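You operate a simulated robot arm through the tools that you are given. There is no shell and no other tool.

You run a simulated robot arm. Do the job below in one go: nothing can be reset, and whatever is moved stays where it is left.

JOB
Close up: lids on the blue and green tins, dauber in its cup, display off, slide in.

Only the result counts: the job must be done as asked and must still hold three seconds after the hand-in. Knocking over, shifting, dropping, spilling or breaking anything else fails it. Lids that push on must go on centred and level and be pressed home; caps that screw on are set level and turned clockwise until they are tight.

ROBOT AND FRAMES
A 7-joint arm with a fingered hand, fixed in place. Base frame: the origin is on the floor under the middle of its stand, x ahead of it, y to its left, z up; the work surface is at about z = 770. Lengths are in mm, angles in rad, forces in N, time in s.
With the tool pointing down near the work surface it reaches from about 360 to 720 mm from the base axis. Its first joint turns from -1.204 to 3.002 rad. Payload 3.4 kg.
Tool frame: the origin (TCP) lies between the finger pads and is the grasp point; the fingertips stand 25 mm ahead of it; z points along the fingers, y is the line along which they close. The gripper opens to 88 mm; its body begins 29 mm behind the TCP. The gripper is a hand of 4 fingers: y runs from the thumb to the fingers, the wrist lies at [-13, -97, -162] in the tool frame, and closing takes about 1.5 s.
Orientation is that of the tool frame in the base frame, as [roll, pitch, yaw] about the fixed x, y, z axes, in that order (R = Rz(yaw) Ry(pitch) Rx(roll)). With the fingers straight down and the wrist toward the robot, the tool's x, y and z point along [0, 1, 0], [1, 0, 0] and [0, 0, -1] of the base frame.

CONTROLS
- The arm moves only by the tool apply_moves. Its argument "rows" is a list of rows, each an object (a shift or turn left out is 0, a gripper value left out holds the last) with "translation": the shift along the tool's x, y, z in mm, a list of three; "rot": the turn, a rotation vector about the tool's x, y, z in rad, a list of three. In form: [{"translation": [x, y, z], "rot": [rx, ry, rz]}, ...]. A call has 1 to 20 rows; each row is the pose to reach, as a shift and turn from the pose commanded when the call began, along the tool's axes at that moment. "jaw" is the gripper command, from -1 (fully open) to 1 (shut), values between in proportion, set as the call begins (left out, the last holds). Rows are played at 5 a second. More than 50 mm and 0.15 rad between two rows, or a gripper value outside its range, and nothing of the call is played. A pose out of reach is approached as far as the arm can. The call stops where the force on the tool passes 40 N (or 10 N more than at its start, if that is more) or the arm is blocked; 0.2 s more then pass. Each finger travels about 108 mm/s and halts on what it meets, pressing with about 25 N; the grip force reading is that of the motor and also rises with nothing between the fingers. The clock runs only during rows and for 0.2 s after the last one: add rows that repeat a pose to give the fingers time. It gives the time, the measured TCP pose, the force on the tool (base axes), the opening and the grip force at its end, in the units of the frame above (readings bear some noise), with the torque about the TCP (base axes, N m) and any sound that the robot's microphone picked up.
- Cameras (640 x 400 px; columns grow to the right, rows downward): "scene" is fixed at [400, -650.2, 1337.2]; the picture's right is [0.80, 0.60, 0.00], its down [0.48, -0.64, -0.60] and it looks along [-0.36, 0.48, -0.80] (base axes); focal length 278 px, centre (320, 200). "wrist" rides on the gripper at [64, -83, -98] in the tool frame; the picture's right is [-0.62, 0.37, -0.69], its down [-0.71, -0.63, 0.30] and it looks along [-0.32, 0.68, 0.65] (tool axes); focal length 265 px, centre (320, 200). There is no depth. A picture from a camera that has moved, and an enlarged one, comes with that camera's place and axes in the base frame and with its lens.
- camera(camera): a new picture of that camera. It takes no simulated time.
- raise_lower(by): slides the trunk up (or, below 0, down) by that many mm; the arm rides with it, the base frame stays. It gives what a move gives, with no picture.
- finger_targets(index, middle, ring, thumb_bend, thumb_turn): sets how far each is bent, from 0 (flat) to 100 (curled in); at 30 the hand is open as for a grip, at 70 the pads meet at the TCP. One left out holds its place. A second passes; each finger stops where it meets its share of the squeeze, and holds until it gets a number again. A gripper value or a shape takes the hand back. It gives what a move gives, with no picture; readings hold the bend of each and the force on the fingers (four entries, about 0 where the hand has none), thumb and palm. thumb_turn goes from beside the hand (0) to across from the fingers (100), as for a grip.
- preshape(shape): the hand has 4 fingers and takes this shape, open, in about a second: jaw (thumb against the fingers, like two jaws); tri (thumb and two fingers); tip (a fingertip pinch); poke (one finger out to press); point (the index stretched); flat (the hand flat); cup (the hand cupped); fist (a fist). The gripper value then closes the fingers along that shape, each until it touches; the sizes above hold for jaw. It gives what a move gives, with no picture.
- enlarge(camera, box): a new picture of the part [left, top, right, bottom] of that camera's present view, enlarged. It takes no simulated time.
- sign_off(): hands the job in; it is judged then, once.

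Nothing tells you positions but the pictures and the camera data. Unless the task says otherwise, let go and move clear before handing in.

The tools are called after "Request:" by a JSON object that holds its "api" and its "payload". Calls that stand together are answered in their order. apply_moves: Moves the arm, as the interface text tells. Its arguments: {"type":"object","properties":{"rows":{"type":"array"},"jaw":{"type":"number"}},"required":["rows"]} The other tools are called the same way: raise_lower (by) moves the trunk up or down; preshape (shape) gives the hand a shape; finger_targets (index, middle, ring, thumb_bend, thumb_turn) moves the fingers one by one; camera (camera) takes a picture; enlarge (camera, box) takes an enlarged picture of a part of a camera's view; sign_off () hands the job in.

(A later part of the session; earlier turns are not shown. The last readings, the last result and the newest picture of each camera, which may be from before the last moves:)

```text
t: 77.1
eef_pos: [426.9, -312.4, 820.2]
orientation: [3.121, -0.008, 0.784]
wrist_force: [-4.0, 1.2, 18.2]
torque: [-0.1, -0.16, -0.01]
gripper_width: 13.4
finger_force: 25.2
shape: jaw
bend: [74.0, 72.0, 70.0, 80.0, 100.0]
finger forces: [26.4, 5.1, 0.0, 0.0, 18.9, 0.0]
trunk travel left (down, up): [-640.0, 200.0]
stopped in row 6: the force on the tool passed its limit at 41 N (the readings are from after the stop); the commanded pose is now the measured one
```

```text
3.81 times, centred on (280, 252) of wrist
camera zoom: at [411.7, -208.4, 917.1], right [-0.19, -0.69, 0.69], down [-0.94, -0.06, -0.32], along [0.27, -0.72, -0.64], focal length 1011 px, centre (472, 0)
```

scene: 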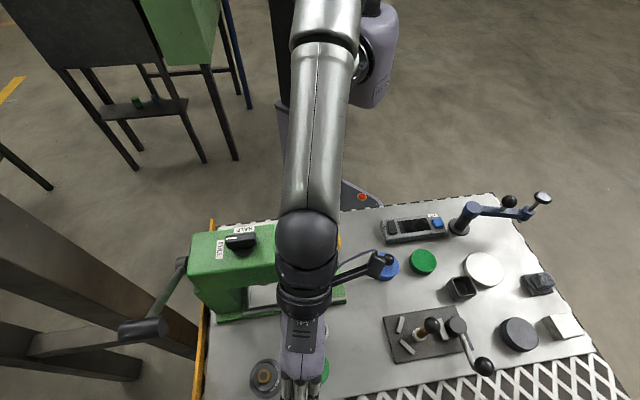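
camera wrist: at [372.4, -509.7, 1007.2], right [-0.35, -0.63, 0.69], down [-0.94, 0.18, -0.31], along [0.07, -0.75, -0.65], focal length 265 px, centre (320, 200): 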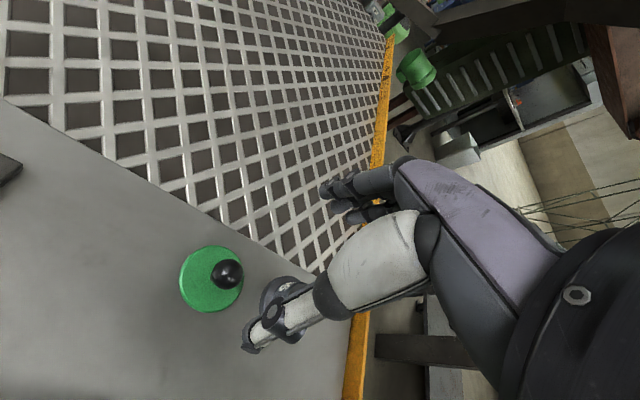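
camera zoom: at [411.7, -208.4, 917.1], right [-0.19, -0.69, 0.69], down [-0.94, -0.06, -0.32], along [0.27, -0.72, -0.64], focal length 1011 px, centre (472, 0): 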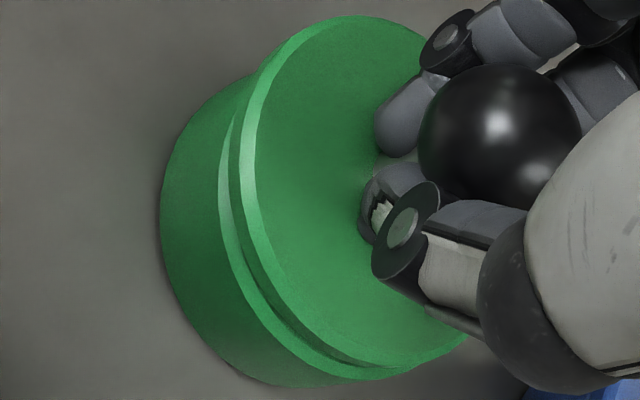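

The front edge has seated but the near side is still proud. I'll open the hand as before, rise a bit and look at it.

Request:
{"api": "apply_moves", "payload": {"rows": [{}, {}, {}, {}, {}, {}], "jaw": 0.1}}

Request:
{"api": "enlarge", "payload": {"camera": "scene", "box": [412, 246, 448, 280]}}

Request:
{"api": "enlarge", "payload": {"camera": "wrist", "box": [240, 200, 320, 305]}}

```text
t: 78.5
eef_pos: [426.3, -311.8, 819.7]
orientation: [3.123, -0.01, 0.786]
wrist_force: [2.5, -1.8, 34.6]
torque: [-0.09, -0.36, 0.0]
gripper_width: 33.2
finger_force: 0.1
shape: jaw
bend: [76.0, 48.0, 43.0, 80.0, 100.0]
finger forces: [15.6, 6.7, 0.1, 0.0, 11.4, 0.0]
trunk travel left (down, up): [-640.0, 200.0]
```

```text
11.76 times, centred on (430, 263) of scene
camera zoom: at [400.0, -650.2, 1337.2], right [0.8, 0.6, 0.0], down [0.48, -0.64, -0.6], along [-0.36, 0.48, -0.8], focal length 3266 px, centre (-974, -541)
```

zoom: 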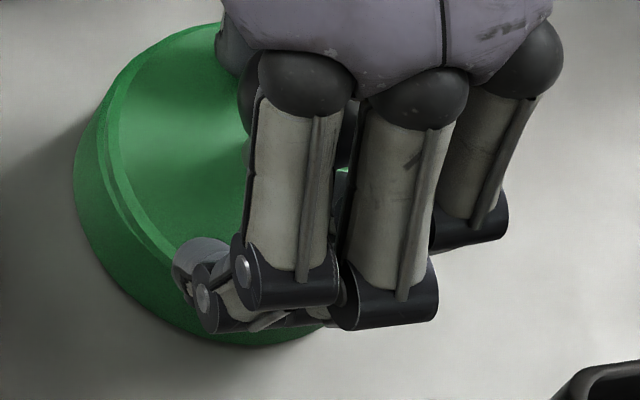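

```text
3.81 times, centred on (280, 252) of wrist
camera zoom: at [411.5, -207.7, 917.2], right [-0.19, -0.69, 0.69], down [-0.94, -0.06, -0.32], along [0.27, -0.72, -0.64], focal length 1011 px, centre (472, 0)
```

zoom: 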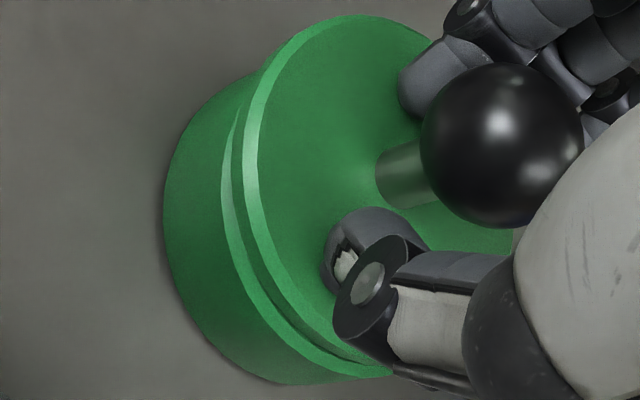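

Request:
{"api": "apply_moves", "payload": {"rows": [{"translation": [0, 0, -8]}, {"translation": [0, 0, -20], "rot": [0.005, 0, 0]}, {"translation": [0, 0, -40], "rot": [0.009, -0.004, 0]}, {"translation": [0, 0, -60], "rot": [0.009, -0.004, 0]}, {"translation": [0, 0, -60], "rot": [0.009, -0.004, 0]}]}}

Request:
{"api": "enlarge", "payload": {"camera": "scene", "box": [405, 240, 450, 280]}}

Request:
{"api": "enlarge", "payload": {"camera": "wrist", "box": [180, 180, 340, 320]}}

```text
t: 79.7
eef_pos: [426.8, -313.0, 876.3]
orientation: [-3.141, -0.001, 0.786]
wrist_force: [-0.7, -0.4, 1.2]
torque: [0.01, 0.02, -0.03]
gripper_width: 39.4
finger_force: 0.1
shape: jaw
bend: [74.0, 47.0, 43.0, 71.0, 100.0]
finger forces: [0.0, 0.0, 0.0, 0.1, 0.1, 0.0]
trunk travel left (down, up): [-640.0, 200.0]
heard: snap
```

```text
10.00 times, centred on (428, 260) of scene
camera zoom: at [400.0, -650.2, 1337.2], right [0.8, 0.6, 0.0], down [0.48, -0.64, -0.6], along [-0.36, 0.48, -0.8], focal length 2776 px, centre (-755, -400)
```

zoom: 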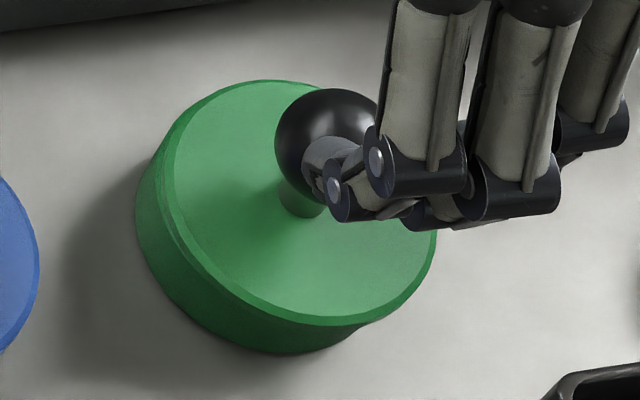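

```text
2.86 times, centred on (260, 250) of wrist
camera zoom: at [413.1, -208.7, 975.3], right [-0.18, -0.7, 0.69], down [-0.95, -0.06, -0.31], along [0.25, -0.71, -0.65], focal length 758 px, centre (491, 57)
```

zoom: 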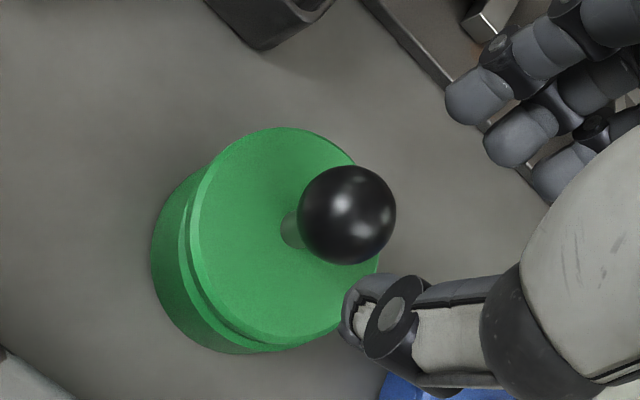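

A snap was heard again on release. I'll open fully, move off and compare the green lid closely with the blue and yellow ones.

Request:
{"api": "apply_moves", "payload": {"rows": [{"translation": [0, 10, -20]}, {"translation": [15, 40, -40]}, {"translation": [30, 70, -50]}, {"translation": [30, 70, -50]}], "jaw": -1}}

Request:
{"api": "enlarge", "payload": {"camera": "scene", "box": [405, 240, 445, 280]}}

Request:
{"api": "enlarge", "payload": {"camera": "scene", "box": [366, 246, 406, 286]}}

Request:
{"api": "camera", "payload": {"camera": "wrist"}}

```text
t: 80.7
eef_pos: [498.3, -340.3, 926.1]
orientation: [-3.141, -0.001, 0.784]
wrist_force: [0.2, -0.6, 0.4]
torque: [-0.01, 0.02, -0.01]
gripper_width: 87.7
finger_force: 0.0
shape: jaw
bend: [30.0, 30.0, 30.0, 30.0, 98.0]
finger forces: [0.0, 0.0, 0.0, 0.0, 0.1, 0.0]
trunk travel left (down, up): [-640.0, 200.0]
```

```text
10.00 times, centred on (425, 260) of scene
camera zoom: at [400.0, -650.2, 1337.2], right [0.8, 0.6, 0.0], down [0.48, -0.64, -0.6], along [-0.36, 0.48, -0.8], focal length 2776 px, centre (-730, -400)
```

zoom: 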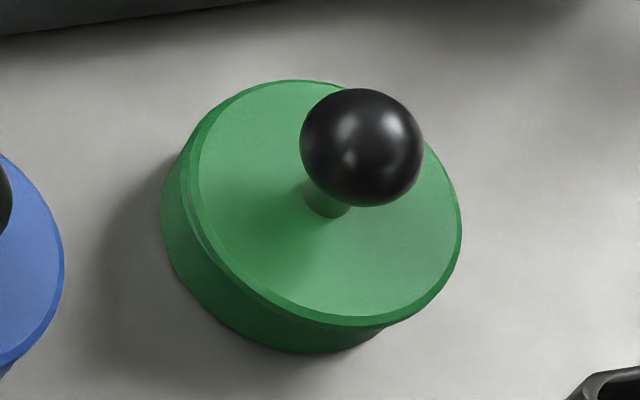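

```text
10.00 times, centred on (386, 266) of scene
camera zoom: at [400.0, -650.2, 1337.2], right [0.8, 0.6, 0.0], down [0.48, -0.64, -0.6], along [-0.36, 0.48, -0.8], focal length 2776 px, centre (-340, -460)
```

zoom: 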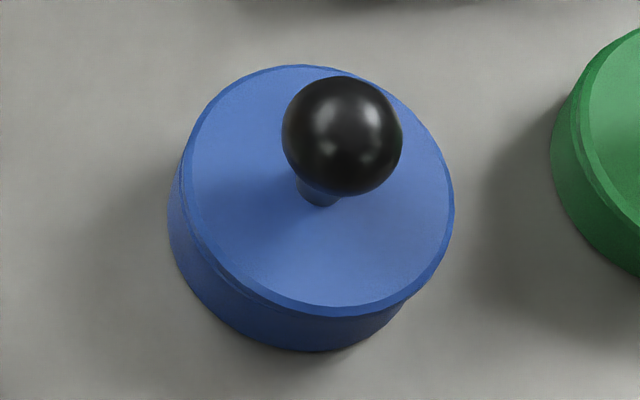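

```text
taken
camera wrist: at [485.6, -236.5, 1024.4], right [-0.18, -0.7, 0.69], down [-0.95, -0.06, -0.31], along [0.26, -0.71, -0.65], focal length 265 px, centre (320, 200)
```

wrist: 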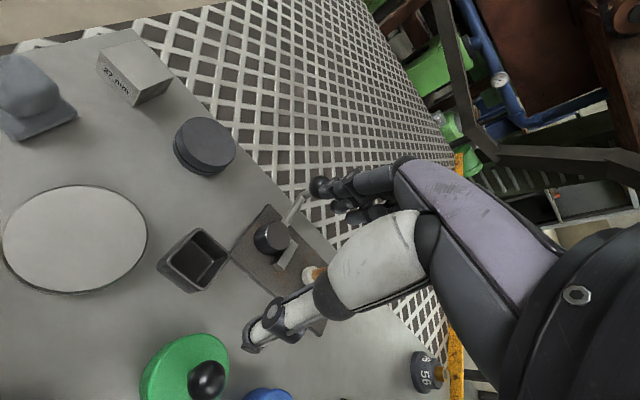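

Request:
{"api": "enlarge", "payload": {"camera": "scene", "box": [410, 246, 428, 266]}}

Request:
{"api": "enlarge", "payload": {"camera": "scene", "box": [370, 250, 388, 270]}}

Request:
{"api": "enlarge", "payload": {"camera": "scene", "box": [420, 262, 440, 278]}}

Request:
{"api": "enlarge", "payload": {"camera": "scene", "box": [380, 268, 400, 284]}}

```text
16.00 times, centred on (419, 256) of scene
camera zoom: at [400.0, -650.2, 1337.2], right [0.8, 0.6, 0.0], down [0.48, -0.64, -0.6], along [-0.36, 0.48, -0.8], focal length 4442 px, centre (-1264, -696)
```

zoom: 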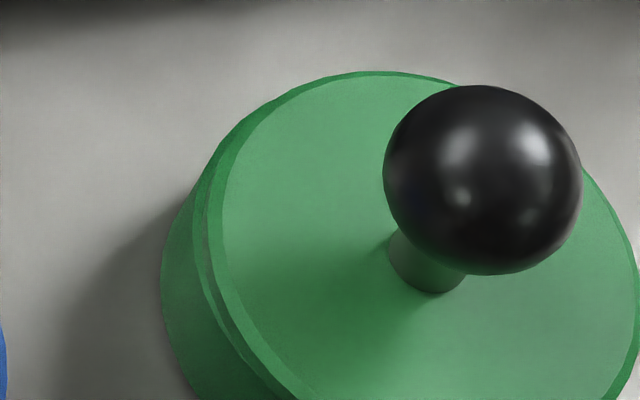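

```text
16.00 times, centred on (379, 260) of scene
camera zoom: at [400.0, -650.2, 1337.2], right [0.8, 0.6, 0.0], down [0.48, -0.64, -0.6], along [-0.36, 0.48, -0.8], focal length 4442 px, centre (-624, -760)
```

zoom: 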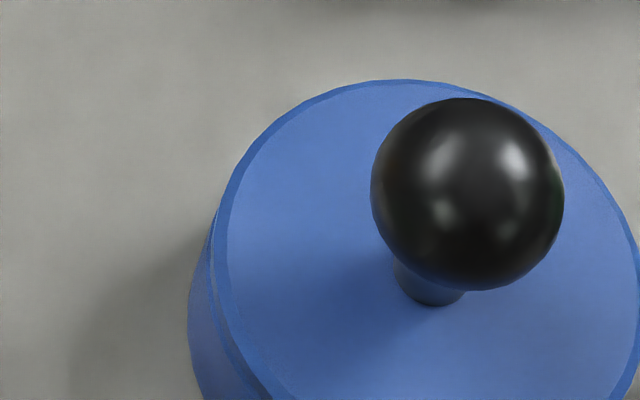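

```text
16.00 times, centred on (430, 270) of scene
camera zoom: at [400.0, -650.2, 1337.2], right [0.8, 0.6, 0.0], down [0.48, -0.64, -0.6], along [-0.36, 0.48, -0.8], focal length 4442 px, centre (-1440, -920)
```

zoom: 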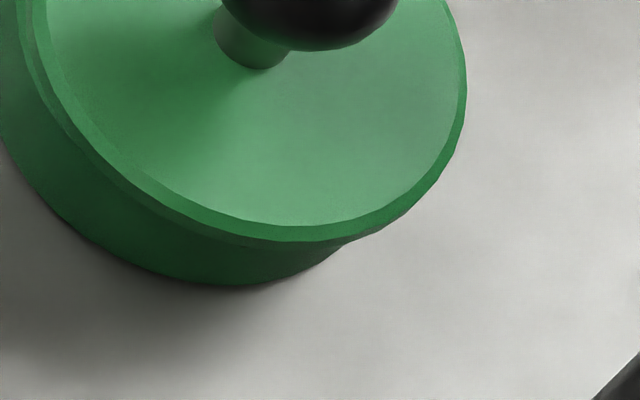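

```text
16.00 times, centred on (390, 276) of scene
camera zoom: at [400.0, -650.2, 1337.2], right [0.8, 0.6, 0.0], down [0.48, -0.64, -0.6], along [-0.36, 0.48, -0.8], focal length 4442 px, centre (-800, -1016)
```

zoom: 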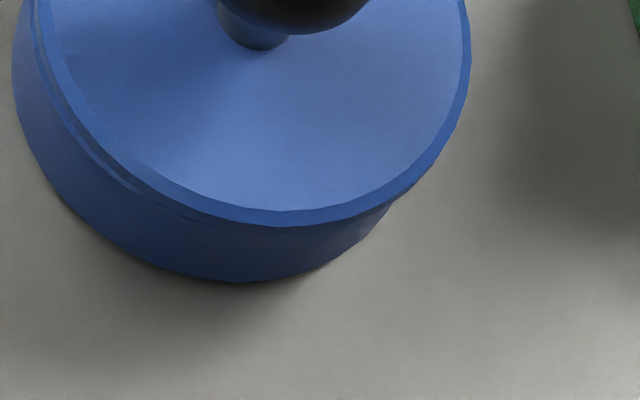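

The green lid may not be as well seated as the blue. I'll bring the wrist camera over the near side of both lids to compare their seams.

Request:
{"api": "apply_moves", "payload": {"rows": [{"translation": [-10, -30, 0]}, {"translation": [-25, -65, 10]}, {"translation": [-34, -95, 25]}, {"translation": [-34, -95, 25]}]}}

Request:
{"api": "enlarge", "payload": {"camera": "wrist", "box": [180, 130, 340, 280]}}

Request:
{"api": "enlarge", "payload": {"camera": "wrist", "box": [220, 160, 310, 250]}}

```text
t: 81.7
eef_pos: [406.6, -300.4, 902.5]
orientation: [-3.14, -0.002, 0.784]
wrist_force: [-0.6, 0.0, -0.1]
torque: [0.02, 0.0, -0.01]
gripper_width: 87.7
finger_force: 0.1
shape: jaw
bend: [30.0, 30.0, 30.0, 30.0, 98.0]
finger forces: [0.1, 0.0, 0.1, 0.0, 0.1, 0.0]
trunk travel left (down, up): [-640.0, 200.0]
```

```text
2.67 times, centred on (260, 205) of wrist
camera zoom: at [393.1, -196.8, 1000.6], right [-0.18, -0.7, 0.69], down [-0.95, -0.06, -0.31], along [0.26, -0.71, -0.65], focal length 708 px, centre (480, 187)
```

zoom: 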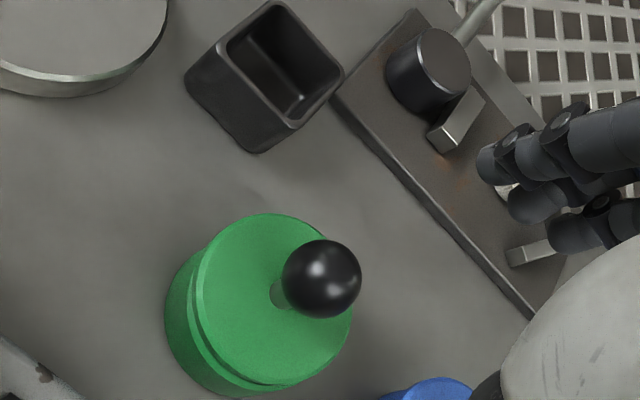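

```text
4.44 times, centred on (265, 205) of wrist
camera zoom: at [393.1, -196.8, 1000.6], right [-0.18, -0.7, 0.69], down [-0.95, -0.06, -0.31], along [0.26, -0.71, -0.65], focal length 1180 px, centre (564, 178)
```

zoom: 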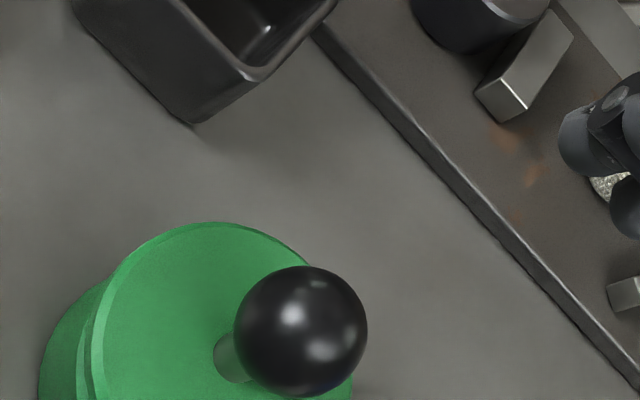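

Request:
{"api": "enlarge", "payload": {"camera": "wrist", "box": [215, 205, 285, 285]}}

Request:
{"api": "enlarge", "payload": {"camera": "wrist", "box": [280, 240, 380, 340]}}

```text
5.00 times, centred on (250, 245) of wrist
camera zoom: at [393.1, -196.8, 1000.6], right [-0.18, -0.7, 0.69], down [-0.95, -0.06, -0.31], along [0.26, -0.71, -0.65], focal length 1327 px, centre (670, -25)
```

zoom: 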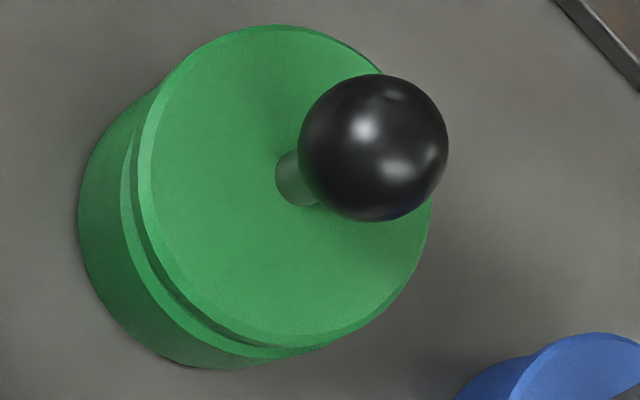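

```text
4.00 times, centred on (330, 290) of wrist
camera zoom: at [393.1, -196.8, 1000.6], right [-0.18, -0.7, 0.69], down [-0.95, -0.06, -0.31], along [0.26, -0.71, -0.65], focal length 1062 px, centre (280, -160)
```

zoom: 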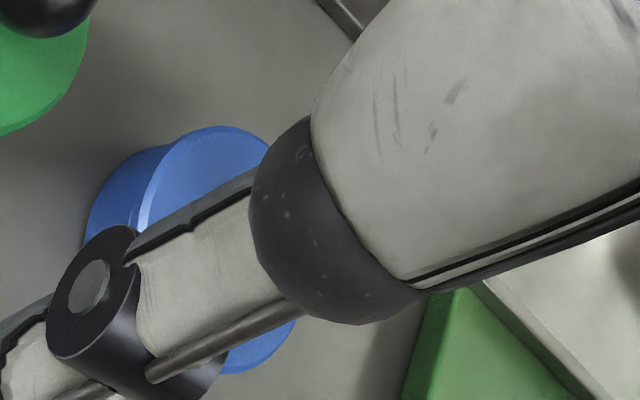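

The green lid's near side is still proud and it sits about 2–3 mm toward +d, so it isn't seated. I'll take its knob again with a half-open hand, which keeps the thumb clear of the display, and re-centre it.

Request:
{"api": "apply_moves", "payload": {"rows": [{"translation": [4.5, 14, 0]}, {"translation": [4.5, 27, 0]}, {"translation": [4.5, 27, 20]}, {"translation": [4.5, 27, 30]}, {"translation": [4.5, 27, 30]}], "jaw": 0}}

Request:
{"api": "enlarge", "payload": {"camera": "wrist", "box": [180, 180, 380, 320]}}

Request:
{"api": "enlarge", "payload": {"camera": "scene", "box": [395, 220, 465, 285]}}

```text
t: 82.9
eef_pos: [429.2, -315.1, 872.9]
orientation: [-3.142, -0.004, 0.784]
wrist_force: [-0.2, 0.6, 0.1]
torque: [0.02, 0.0, -0.01]
gripper_width: 44.6
finger_force: 0.0
shape: jaw
bend: [74.0, 44.0, 41.0, 69.0, 100.0]
finger forces: [0.0, 0.0, 0.0, 0.1, 0.1, 0.0]
trunk travel left (down, up): [-640.0, 200.0]
```

```text
2.86 times, centred on (280, 250) of wrist
camera zoom: at [415.3, -211.5, 971.8], right [-0.18, -0.7, 0.69], down [-0.95, -0.06, -0.31], along [0.26, -0.71, -0.65], focal length 758 px, centre (434, 57)
```

zoom: 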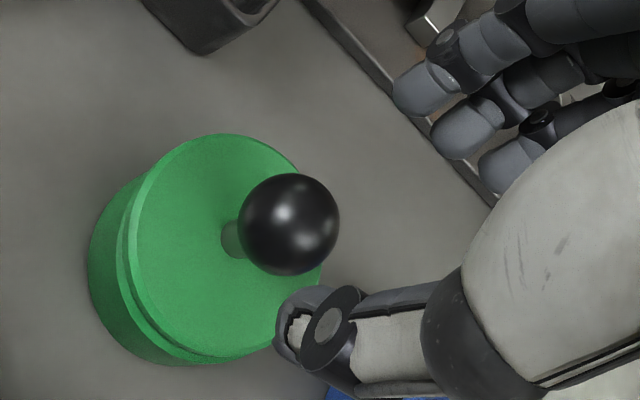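

```text
6.15 times, centred on (430, 252) of scene
camera zoom: at [400.0, -650.2, 1337.2], right [0.8, 0.6, 0.0], down [0.48, -0.64, -0.6], along [-0.36, 0.48, -0.8], focal length 1709 px, centre (-357, -123)
```

zoom: 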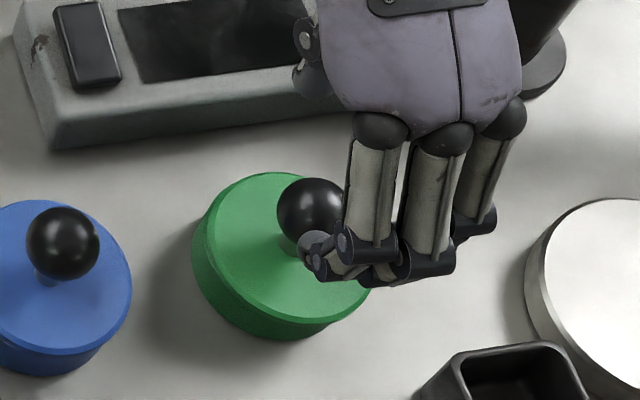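

The ball is within 2 mm of the TCP. I'll lower and close on it.

Request:
{"api": "apply_moves", "payload": {"rows": [{"translation": [-0.5, 1.5, 15]}, {"translation": [-0.5, 1.5, 30]}, {"translation": [-0.5, 1.5, 40]}, {"translation": [-0.5, 1.5, 45]}, {"translation": [-0.5, 1.5, 45]}]}}

Request:
{"api": "apply_moves", "payload": {"rows": [{}, {}, {}, {}, {}, {}], "jaw": 1}}

Request:
{"api": "enlarge", "payload": {"camera": "wrist", "box": [240, 190, 340, 305]}}

Request:
{"api": "enlarge", "payload": {"camera": "scene", "box": [408, 244, 448, 280]}}

```text
t: 84.1
eef_pos: [428.4, -314.5, 827.1]
orientation: [3.139, -0.002, 0.785]
wrist_force: [-0.3, 0.0, 0.4]
torque: [-0.02, 0.02, 0.01]
gripper_width: 44.5
finger_force: 0.0
shape: jaw
bend: [74.0, 44.0, 41.0, 69.0, 100.0]
finger forces: [0.1, 0.0, 0.0, 0.0, 0.1, 0.0]
trunk travel left (down, up): [-640.0, 200.0]
```

```text
t: 85.5
eef_pos: [428.1, -317.1, 827.2]
orientation: [3.141, -0.003, 0.786]
wrist_force: [-0.8, 0.4, -1.0]
torque: [-0.02, -0.01, 0.03]
gripper_width: 11.8
finger_force: 24.4
shape: jaw
bend: [73.0, 71.0, 70.0, 78.0, 100.0]
finger forces: [12.9, 4.2, 0.0, 0.0, 16.7, 0.0]
trunk travel left (down, up): [-640.0, 200.0]
heard: snap
```

```text
3.48 times, centred on (290, 248) of wrist
camera zoom: at [415.0, -212.2, 925.3], right [-0.18, -0.7, 0.69], down [-0.95, -0.06, -0.31], along [0.26, -0.71, -0.65], focal length 923 px, centre (424, 35)
```

zoom: 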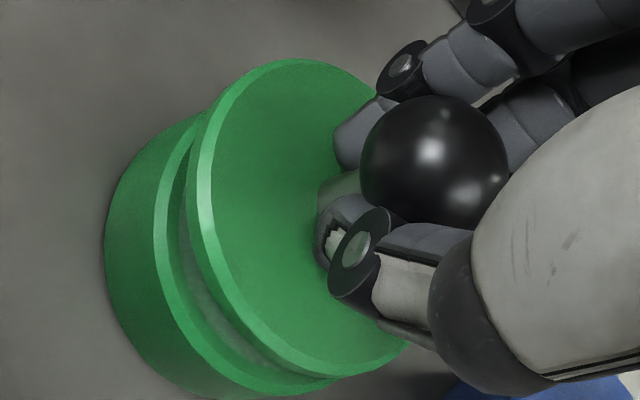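

```text
11.11 times, centred on (428, 262) of scene
camera zoom: at [400.0, -650.2, 1337.2], right [0.8, 0.6, 0.0], down [0.48, -0.64, -0.6], along [-0.36, 0.48, -0.8], focal length 3085 px, centre (-880, -489)
```

zoom: 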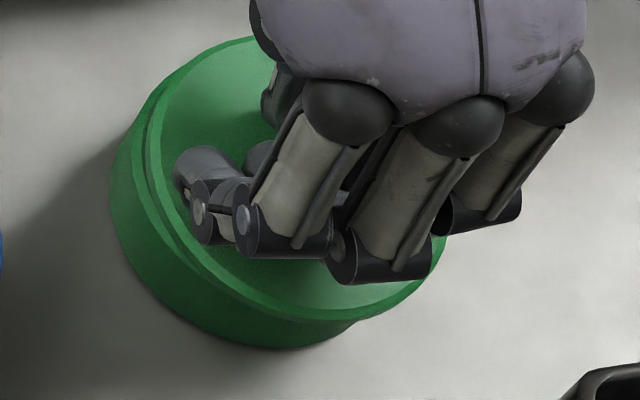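

That grip lifted the lid back off, with another snap, so it's free to re-centre. It needs about 4 mm toward -d and 1.5 mm toward -x.

Request:
{"api": "apply_moves", "payload": {"rows": [{"translation": [0, 0, -3]}, {"translation": [-0.7, -2, -3]}, {"translation": [-1.5, -4, -3]}, {"translation": [-1.5, -4, -3]}]}}

Request:
{"api": "enlarge", "payload": {"camera": "wrist", "box": [240, 190, 340, 305]}}

Request:
{"api": "enlarge", "payload": {"camera": "scene", "box": [408, 244, 448, 280]}}

```text
t: 86.5
eef_pos: [425.0, -314.8, 829.4]
orientation: [3.14, -0.001, 0.785]
wrist_force: [-0.8, 0.0, -0.7]
torque: [-0.01, 0.01, -0.01]
gripper_width: 12.0
finger_force: 24.7
shape: jaw
bend: [73.0, 71.0, 70.0, 78.0, 100.0]
finger forces: [12.9, 4.1, 0.0, 0.0, 16.7, 0.1]
trunk travel left (down, up): [-640.0, 200.0]
```

```text
3.48 times, centred on (290, 248) of wrist
camera zoom: at [411.4, -210.2, 927.9], right [-0.18, -0.7, 0.69], down [-0.95, -0.06, -0.31], along [0.26, -0.71, -0.65], focal length 923 px, centre (424, 35)
```

zoom: 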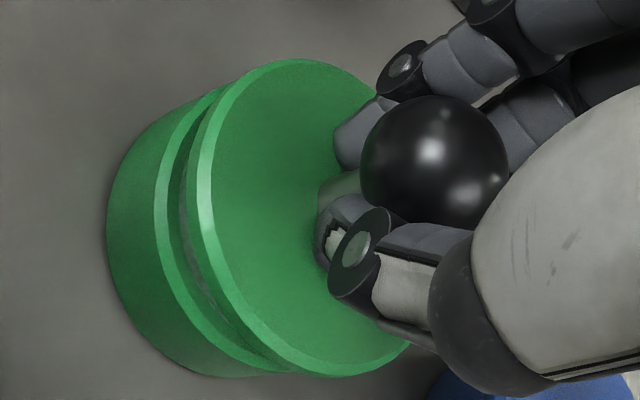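

```text
11.11 times, centred on (428, 262) of scene
camera zoom: at [400.0, -650.2, 1337.2], right [0.8, 0.6, 0.0], down [0.48, -0.64, -0.6], along [-0.36, 0.48, -0.8], focal length 3085 px, centre (-880, -489)
```

zoom: 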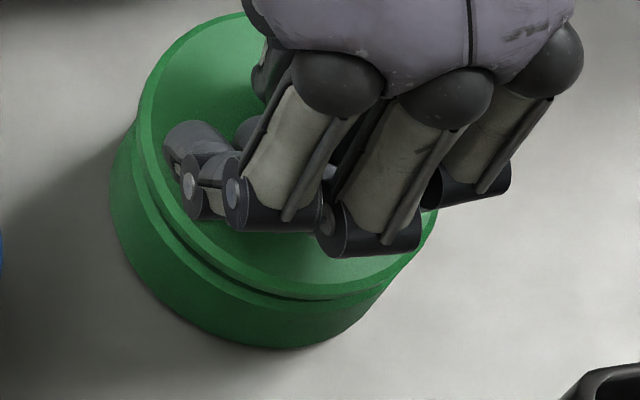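

Nearly concentric now. I'll shift slightly and lower until the gap is small, then judge again.

Request:
{"api": "apply_moves", "payload": {"rows": [{"translation": [0.8, -0.6, 2]}, {"translation": [0.8, -0.6, 4]}, {"translation": [0.8, -0.6, 5]}, {"translation": [0.8, -0.6, 5]}]}}

Request:
{"api": "enlarge", "payload": {"camera": "wrist", "box": [240, 190, 340, 305]}}

Request:
{"api": "enlarge", "payload": {"camera": "scene", "box": [408, 244, 448, 280]}}

```text
t: 87.5
eef_pos: [424.0, -313.5, 824.7]
orientation: [3.141, -0.002, 0.787]
wrist_force: [-0.9, 0.1, -0.3]
torque: [0.01, -0.02, 0.01]
gripper_width: 11.9
finger_force: 25.1
shape: jaw
bend: [73.0, 71.0, 70.0, 78.0, 100.0]
finger forces: [12.7, 4.0, 0.0, 0.0, 16.6, 0.1]
trunk travel left (down, up): [-640.0, 200.0]
```

```text
3.48 times, centred on (290, 248) of wrist
camera zoom: at [411.8, -209.6, 923.0], right [-0.18, -0.7, 0.69], down [-0.95, -0.06, -0.31], along [0.26, -0.71, -0.65], focal length 923 px, centre (424, 35)
```

zoom: 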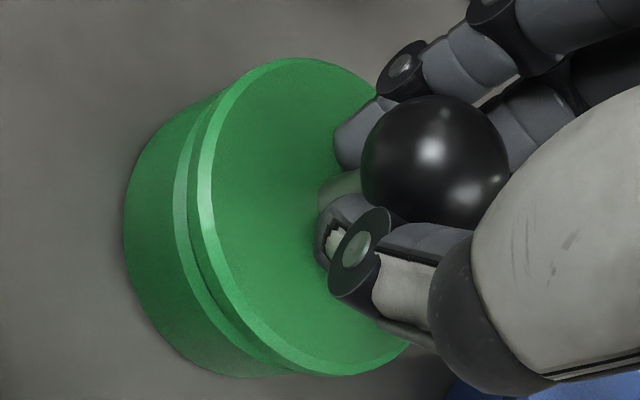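

```text
11.11 times, centred on (428, 262) of scene
camera zoom: at [400.0, -650.2, 1337.2], right [0.8, 0.6, 0.0], down [0.48, -0.64, -0.6], along [-0.36, 0.48, -0.8], focal length 3085 px, centre (-880, -489)
```

zoom: 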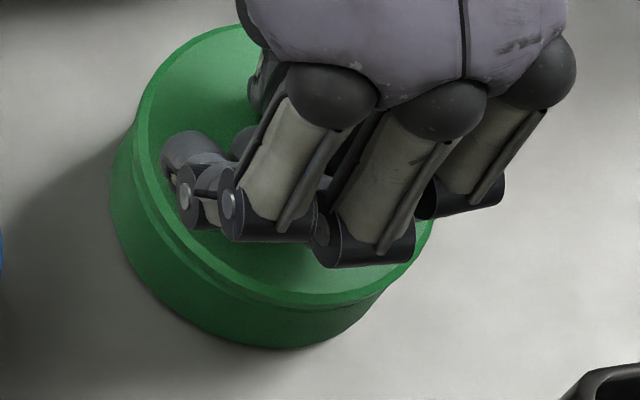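

Request:
{"api": "apply_moves", "payload": {"rows": [{"translation": [0.8, -0.6, 0]}, {"translation": [0.8, -0.6, 1.5]}, {"translation": [0.8, -0.6, 3]}, {"translation": [0.8, -0.6, 3]}]}}

Request:
{"api": "enlarge", "payload": {"camera": "wrist", "box": [240, 200, 320, 305]}}

Request:
{"api": "enlarge", "payload": {"camera": "scene", "box": [412, 254, 448, 280]}}

```text
t: 88.5
eef_pos: [426.0, -311.5, 821.3]
orientation: [3.14, -0.002, 0.786]
wrist_force: [-1.6, 1.2, 4.0]
torque: [-0.04, -0.07, 0.01]
gripper_width: 12.3
finger_force: 24.9
shape: jaw
bend: [74.0, 72.0, 70.0, 79.0, 100.0]
finger forces: [11.9, 3.9, 0.0, 0.0, 16.3, 0.0]
trunk travel left (down, up): [-640.0, 200.0]
```

```text
3.81 times, centred on (280, 252) of wrist
camera zoom: at [412.2, -208.3, 919.7], right [-0.18, -0.7, 0.69], down [-0.95, -0.06, -0.31], along [0.26, -0.71, -0.65], focal length 1011 px, centre (472, 0)
```

zoom: 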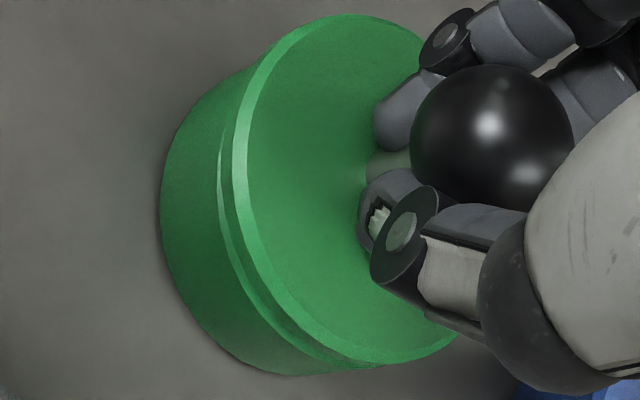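

```text
15.38 times, centred on (430, 267) of scene
camera zoom: at [400.0, -650.2, 1337.2], right [0.8, 0.6, 0.0], down [0.48, -0.64, -0.6], along [-0.36, 0.48, -0.8], focal length 4272 px, centre (-1372, -831)
```

zoom: 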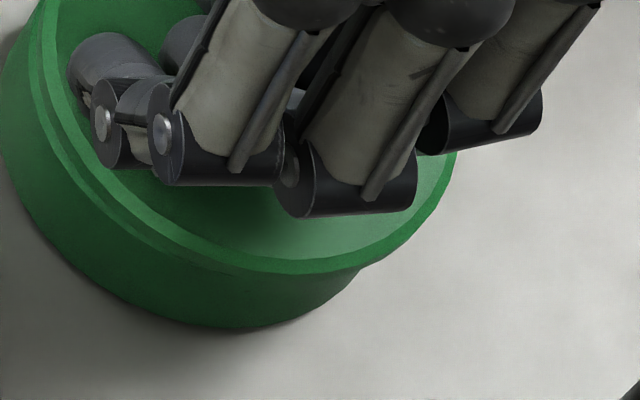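

Now it looks just like the blue lid did before its good press. I'll nudge 0.4 mm and press gradually, watching whether it shifts.

Request:
{"api": "apply_moves", "payload": {"rows": [{"translation": [0, 0, -1.5]}, {"translation": [0, -0.5, -1.5]}, {"translation": [0, -0.5, 0]}, {"translation": [0, -0.5, 1.5]}, {"translation": [0, -0.5, 2.5]}, {"translation": [0, -0.5, 2.5]}]}}

Request:
{"api": "enlarge", "payload": {"camera": "wrist", "box": [240, 200, 320, 305]}}

Request:
{"api": "enlarge", "payload": {"camera": "scene", "box": [412, 254, 448, 280]}}

```text
t: 89.9
eef_pos: [425.2, -312.7, 820.0]
orientation: [3.134, -0.006, 0.785]
wrist_force: [0.0, -1.7, 18.0]
torque: [-0.13, -0.26, -0.07]
gripper_width: 12.5
finger_force: 24.7
shape: jaw
bend: [74.0, 72.0, 70.0, 79.0, 100.0]
finger forces: [23.0, 4.0, 0.1, 0.0, 15.7, 0.0]
trunk travel left (down, up): [-640.0, 200.0]
```

```text
3.81 times, centred on (280, 252) of wrist
camera zoom: at [411.1, -207.7, 918.4], right [-0.18, -0.7, 0.69], down [-0.95, -0.06, -0.31], along [0.26, -0.71, -0.65], focal length 1011 px, centre (472, 0)
```

zoom: 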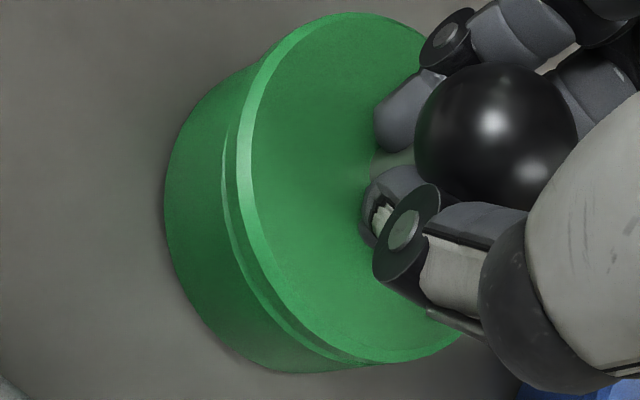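

```text
15.38 times, centred on (430, 267) of scene
camera zoom: at [400.0, -650.2, 1337.2], right [0.8, 0.6, 0.0], down [0.48, -0.64, -0.6], along [-0.36, 0.48, -0.8], focal length 4272 px, centre (-1372, -831)
```

zoom: 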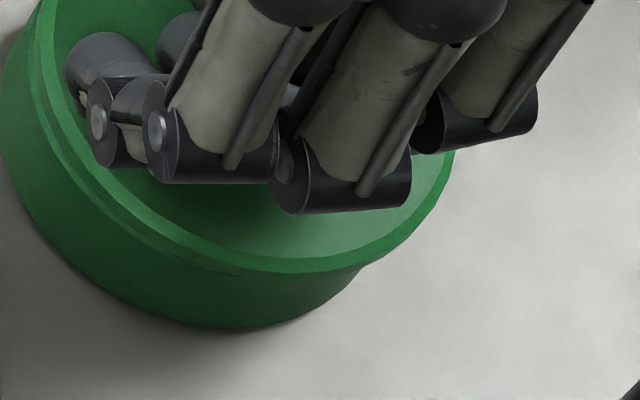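

The seam is thin and even, with 18 N on it. I'll keep pressing up to the limit.

Request:
{"api": "apply_moves", "payload": {"rows": [{"translation": [0, -0.3, 1]}, {"translation": [0, -0.3, 2]}, {"translation": [0, -0.3, 3]}, {"translation": [0, -0.3, 4]}, {"translation": [0, -0.3, 5]}]}}

Request:
{"api": "enlarge", "payload": {"camera": "wrist", "box": [240, 200, 320, 305]}}

Request:
{"api": "enlarge", "payload": {"camera": "scene", "box": [412, 254, 448, 280]}}

```text
t: 90.9
eef_pos: [425.3, -312.1, 819.8]
orientation: [3.125, -0.008, 0.782]
wrist_force: [-4.5, -0.6, 17.4]
torque: [-0.08, -0.19, -0.04]
gripper_width: 12.7
finger_force: 25.2
shape: jaw
bend: [74.0, 72.0, 70.0, 79.0, 100.0]
finger forces: [26.3, 5.9, 0.0, 0.1, 19.0, 0.1]
trunk travel left (down, up): [-640.0, 200.0]
stopped in row 4: the force on the tool passed its limit at 40 N (the readings are from after the stop); the commanded pose is now the measured one
```

```text
3.81 times, centred on (280, 252) of wrist
camera zoom: at [411.2, -207.4, 917.3], right [-0.19, -0.69, 0.69], down [-0.95, -0.06, -0.32], along [0.26, -0.72, -0.64], focal length 1011 px, centre (472, 0)
```

zoom: 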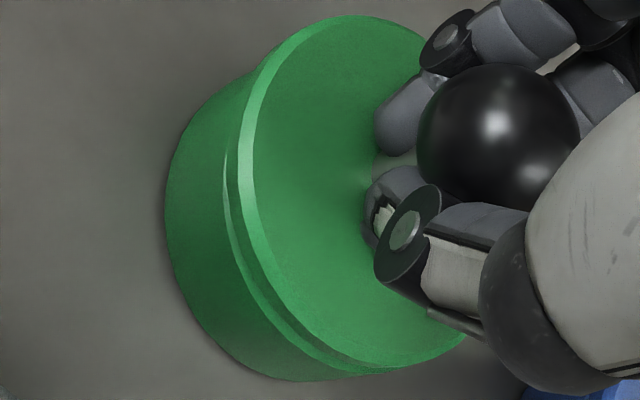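

```text
15.38 times, centred on (430, 267) of scene
camera zoom: at [400.0, -650.2, 1337.2], right [0.8, 0.6, 0.0], down [0.48, -0.64, -0.6], along [-0.36, 0.48, -0.8], focal length 4272 px, centre (-1372, -831)
```

zoom: 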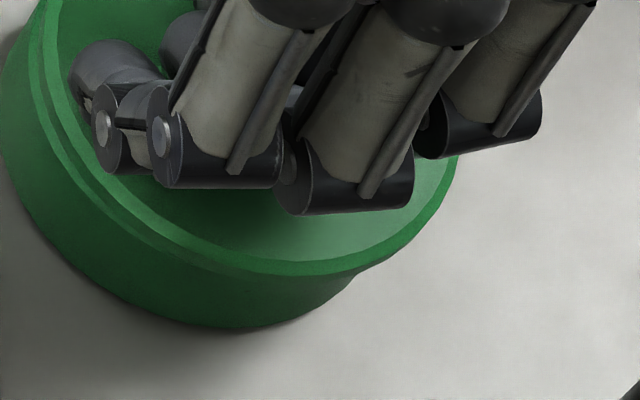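

It stopped at 40 N without a snap. I'll ease the load, open just enough to free the ball, lift clear, and then press straight down on the knob with a closed hand.

Request:
{"api": "apply_moves", "payload": {"rows": [{"translation": [0, 0, -0.7], "rot": [0.005, -0.002, 0]}, {"translation": [0, 0, -1.2], "rot": [0.008, -0.004, 0.002]}]}}

Request:
{"api": "apply_moves", "payload": {"rows": [{}, {}, {}, {}], "jaw": 0.5}}

Request:
{"api": "enlarge", "payload": {"camera": "wrist", "box": [240, 200, 320, 305]}}

```text
t: 91.5
eef_pos: [424.9, -312.1, 819.9]
orientation: [3.136, -0.002, 0.782]
wrist_force: [-0.7, -2.2, 14.3]
torque: [-0.14, -0.24, -0.04]
gripper_width: 12.3
finger_force: 25.8
shape: jaw
bend: [74.0, 72.0, 70.0, 79.0, 100.0]
finger forces: [29.8, 6.0, 0.0, 0.0, 17.9, 0.1]
trunk travel left (down, up): [-640.0, 200.0]
```

```text
t: 92.5
eef_pos: [427.7, -310.7, 819.8]
orientation: [3.136, -0.002, 0.782]
wrist_force: [0.8, 1.0, 17.0]
torque: [0.09, -0.06, 0.02]
gripper_width: 21.2
finger_force: 0.1
shape: jaw
bend: [75.0, 58.0, 54.0, 79.0, 100.0]
finger forces: [7.3, 2.9, 0.0, 0.1, 8.1, 0.0]
trunk travel left (down, up): [-640.0, 200.0]
```

```text
3.81 times, centred on (280, 252) of wrist
camera zoom: at [412.9, -206.7, 918.4], right [-0.18, -0.7, 0.69], down [-0.95, -0.06, -0.31], along [0.26, -0.71, -0.65], focal length 1011 px, centre (472, 0)
```

zoom: 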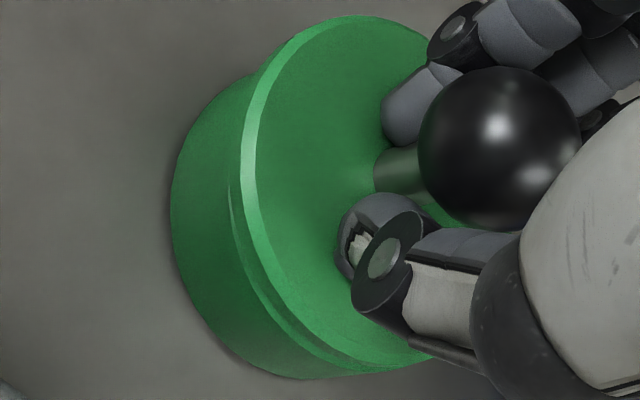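

The fingertips now rest on the disc either side of the stem, which is a good way to push it level. I'll press down from here.

Request:
{"api": "apply_moves", "payload": {"rows": [{"translation": [0, 0, 1]}, {"translation": [0, 0, 2]}, {"translation": [0, 0, 3]}, {"translation": [0, 0, 4]}, {"translation": [0, 0, 5]}, {"translation": [0, 0, 6]}]}}

Request:
{"api": "enlarge", "payload": {"camera": "wrist", "box": [240, 200, 320, 305]}}

Request:
{"api": "enlarge", "payload": {"camera": "scene", "box": [412, 254, 448, 280]}}

```text
t: 93.4
eef_pos: [429.1, -312.4, 821.2]
orientation: [3.121, -0.008, 0.782]
wrist_force: [-0.3, 1.1, 24.3]
torque: [0.2, 0.07, 0.01]
gripper_width: 22.6
finger_force: 0.1
shape: jaw
bend: [74.0, 57.0, 54.0, 79.0, 100.0]
finger forces: [4.5, 2.5, 0.0, 0.0, 18.1, 0.1]
trunk travel left (down, up): [-640.0, 200.0]
stopped in row 4: the force on the tool passed its limit at 41 N (the readings are from after the stop); the commanded pose is now the measured one
```

```text
3.81 times, centred on (280, 252) of wrist
camera zoom: at [413.7, -208.0, 918.1], right [-0.19, -0.69, 0.69], down [-0.94, -0.06, -0.32], along [0.27, -0.72, -0.64], focal length 1011 px, centre (472, 0)
```

zoom: 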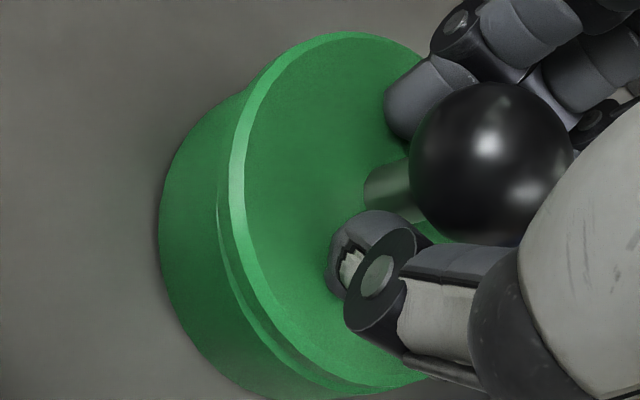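

```text
15.38 times, centred on (430, 267) of scene
camera zoom: at [400.0, -650.2, 1337.2], right [0.8, 0.6, 0.0], down [0.48, -0.64, -0.6], along [-0.36, 0.48, -0.8], focal length 4272 px, centre (-1372, -831)
```

zoom: 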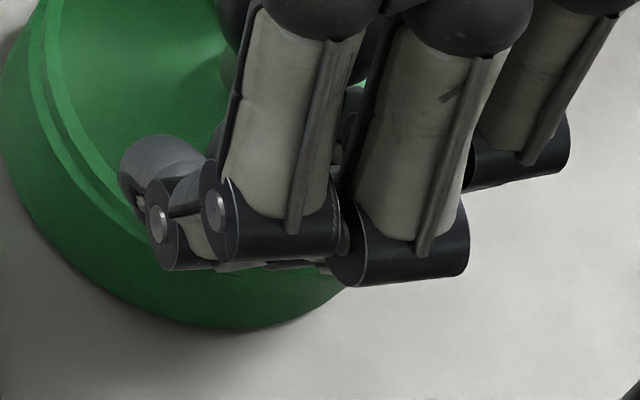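

Request:
{"api": "apply_moves", "payload": {"rows": [{"translation": [0, 0, -3], "rot": [0.004, -0.002, 0]}, {"translation": [0, 0, -10], "rot": [0.009, -0.004, 0.002]}, {"translation": [0, 0, -30], "rot": [0.009, -0.004, 0.002]}, {"translation": [0, 0, -55], "rot": [0.009, -0.004, 0.002]}, {"translation": [0, 0, -55], "rot": [0.009, -0.004, 0.002]}]}}

Request:
{"api": "enlarge", "payload": {"camera": "wrist", "box": [190, 200, 290, 300]}}

Request:
{"api": "enlarge", "payload": {"camera": "scene", "box": [408, 244, 448, 280]}}

```text
t: 94.6
eef_pos: [428.1, -313.7, 870.9]
orientation: [-3.141, -0.001, 0.78]
wrist_force: [0.6, -0.1, 0.2]
torque: [-0.03, 0.01, -0.01]
gripper_width: 22.2
finger_force: 0.1
shape: jaw
bend: [74.0, 56.0, 54.0, 74.0, 100.0]
finger forces: [0.1, 0.0, 0.0, 0.0, 0.1, 0.0]
trunk travel left (down, up): [-640.0, 200.0]
heard: snap
```

```text
4.00 times, centred on (240, 250) of wrist
camera zoom: at [414.5, -209.5, 969.3], right [-0.18, -0.7, 0.69], down [-0.95, -0.06, -0.3], along [0.25, -0.71, -0.65], focal length 1062 px, centre (640, 0)
```

zoom: 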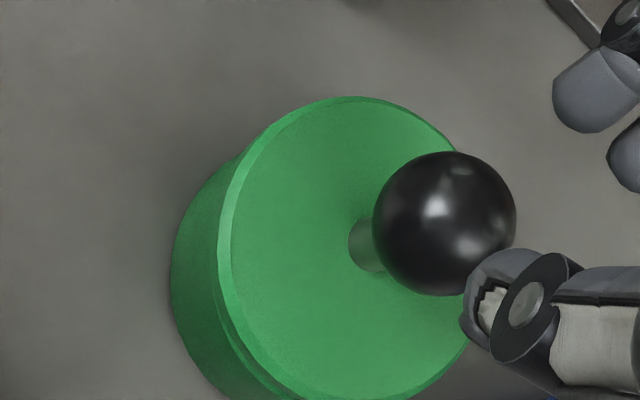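

```text
11.11 times, centred on (428, 262) of scene
camera zoom: at [400.0, -650.2, 1337.2], right [0.8, 0.6, 0.0], down [0.48, -0.64, -0.6], along [-0.36, 0.48, -0.8], focal length 3085 px, centre (-880, -489)
```

zoom: 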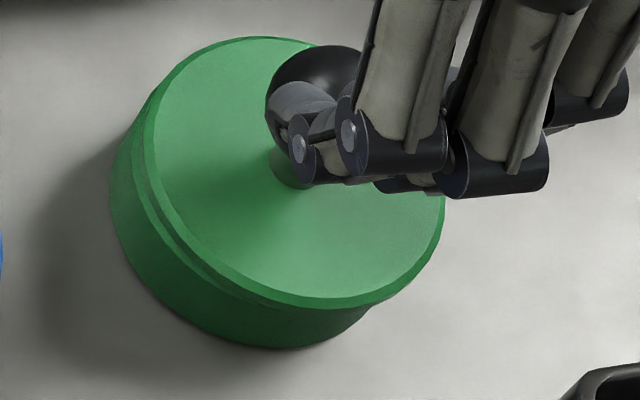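

A snap came again on release. To judge seating fairly I'll take identical wrist views of the green and blue lids from the same relative position.

Request:
{"api": "enlarge", "payload": {"camera": "wrist", "box": [190, 210, 290, 310]}}

Request:
{"api": "apply_moves", "payload": {"rows": [{"translation": [0, 0, -10], "rot": [0, 0, 0.002]}, {"translation": [-40, 0, -10], "rot": [0, 0, 0.004]}, {"translation": [-84, 0, -10], "rot": [0, 0, 0.004]}, {"translation": [-84, 0, 0], "rot": [0, 0, 0.004]}, {"translation": [-84, 0, 0], "rot": [0, 0, 0.004]}]}}

Request:
{"api": "enlarge", "payload": {"camera": "wrist", "box": [190, 210, 290, 310]}}

Request:
{"api": "enlarge", "payload": {"camera": "scene", "box": [405, 240, 445, 280]}}

```text
4.00 times, centred on (240, 260) of wrist
camera zoom: at [414.5, -209.5, 969.3], right [-0.18, -0.7, 0.69], down [-0.95, -0.06, -0.3], along [0.25, -0.71, -0.65], focal length 1062 px, centre (640, -40)
```

zoom: 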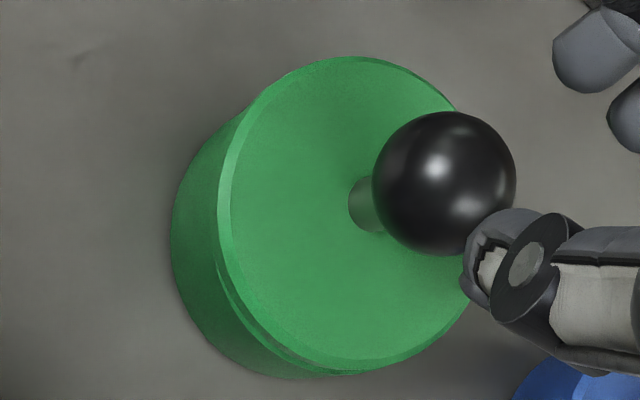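

```text
t: 95.8
eef_pos: [369.3, -373.0, 869.9]
orientation: [3.141, 0.002, 0.776]
wrist_force: [0.0, 0.2, -0.2]
torque: [0.0, -0.01, 0.0]
gripper_width: 21.8
finger_force: 0.1
shape: jaw
bend: [74.0, 56.0, 54.0, 74.0, 100.0]
finger forces: [0.0, 0.0, 0.0, 0.0, 0.0, 0.1]
trunk travel left (down, up): [-640.0, 200.0]
```

```text
4.00 times, centred on (240, 260) of wrist
camera zoom: at [356.1, -268.2, 968.8], right [-0.18, -0.7, 0.69], down [-0.95, -0.05, -0.3], along [0.25, -0.71, -0.65], focal length 1062 px, centre (640, -40)
```

zoom: 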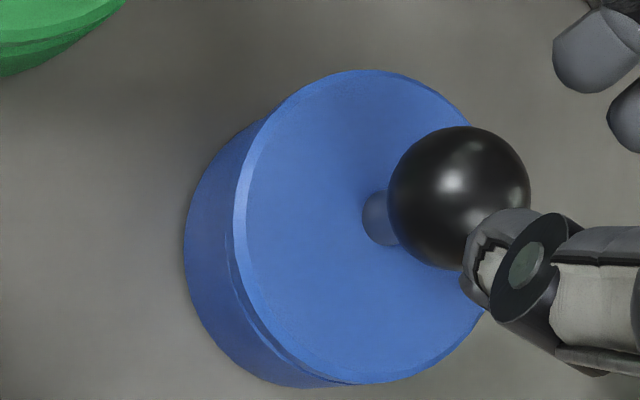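

```text
10.00 times, centred on (425, 260) of scene
camera zoom: at [400.0, -650.2, 1337.2], right [0.8, 0.6, 0.0], down [0.48, -0.64, -0.6], along [-0.36, 0.48, -0.8], focal length 2776 px, centre (-730, -400)
```

zoom: 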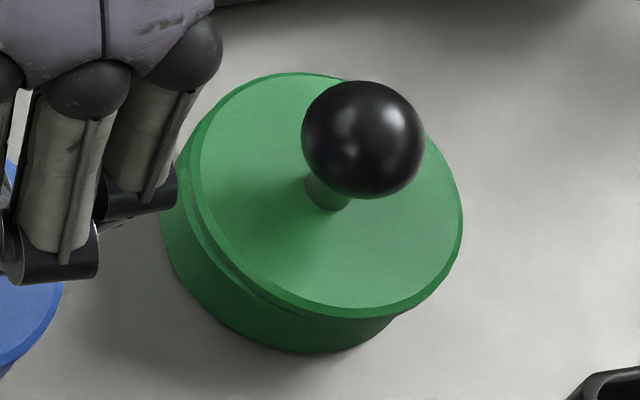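

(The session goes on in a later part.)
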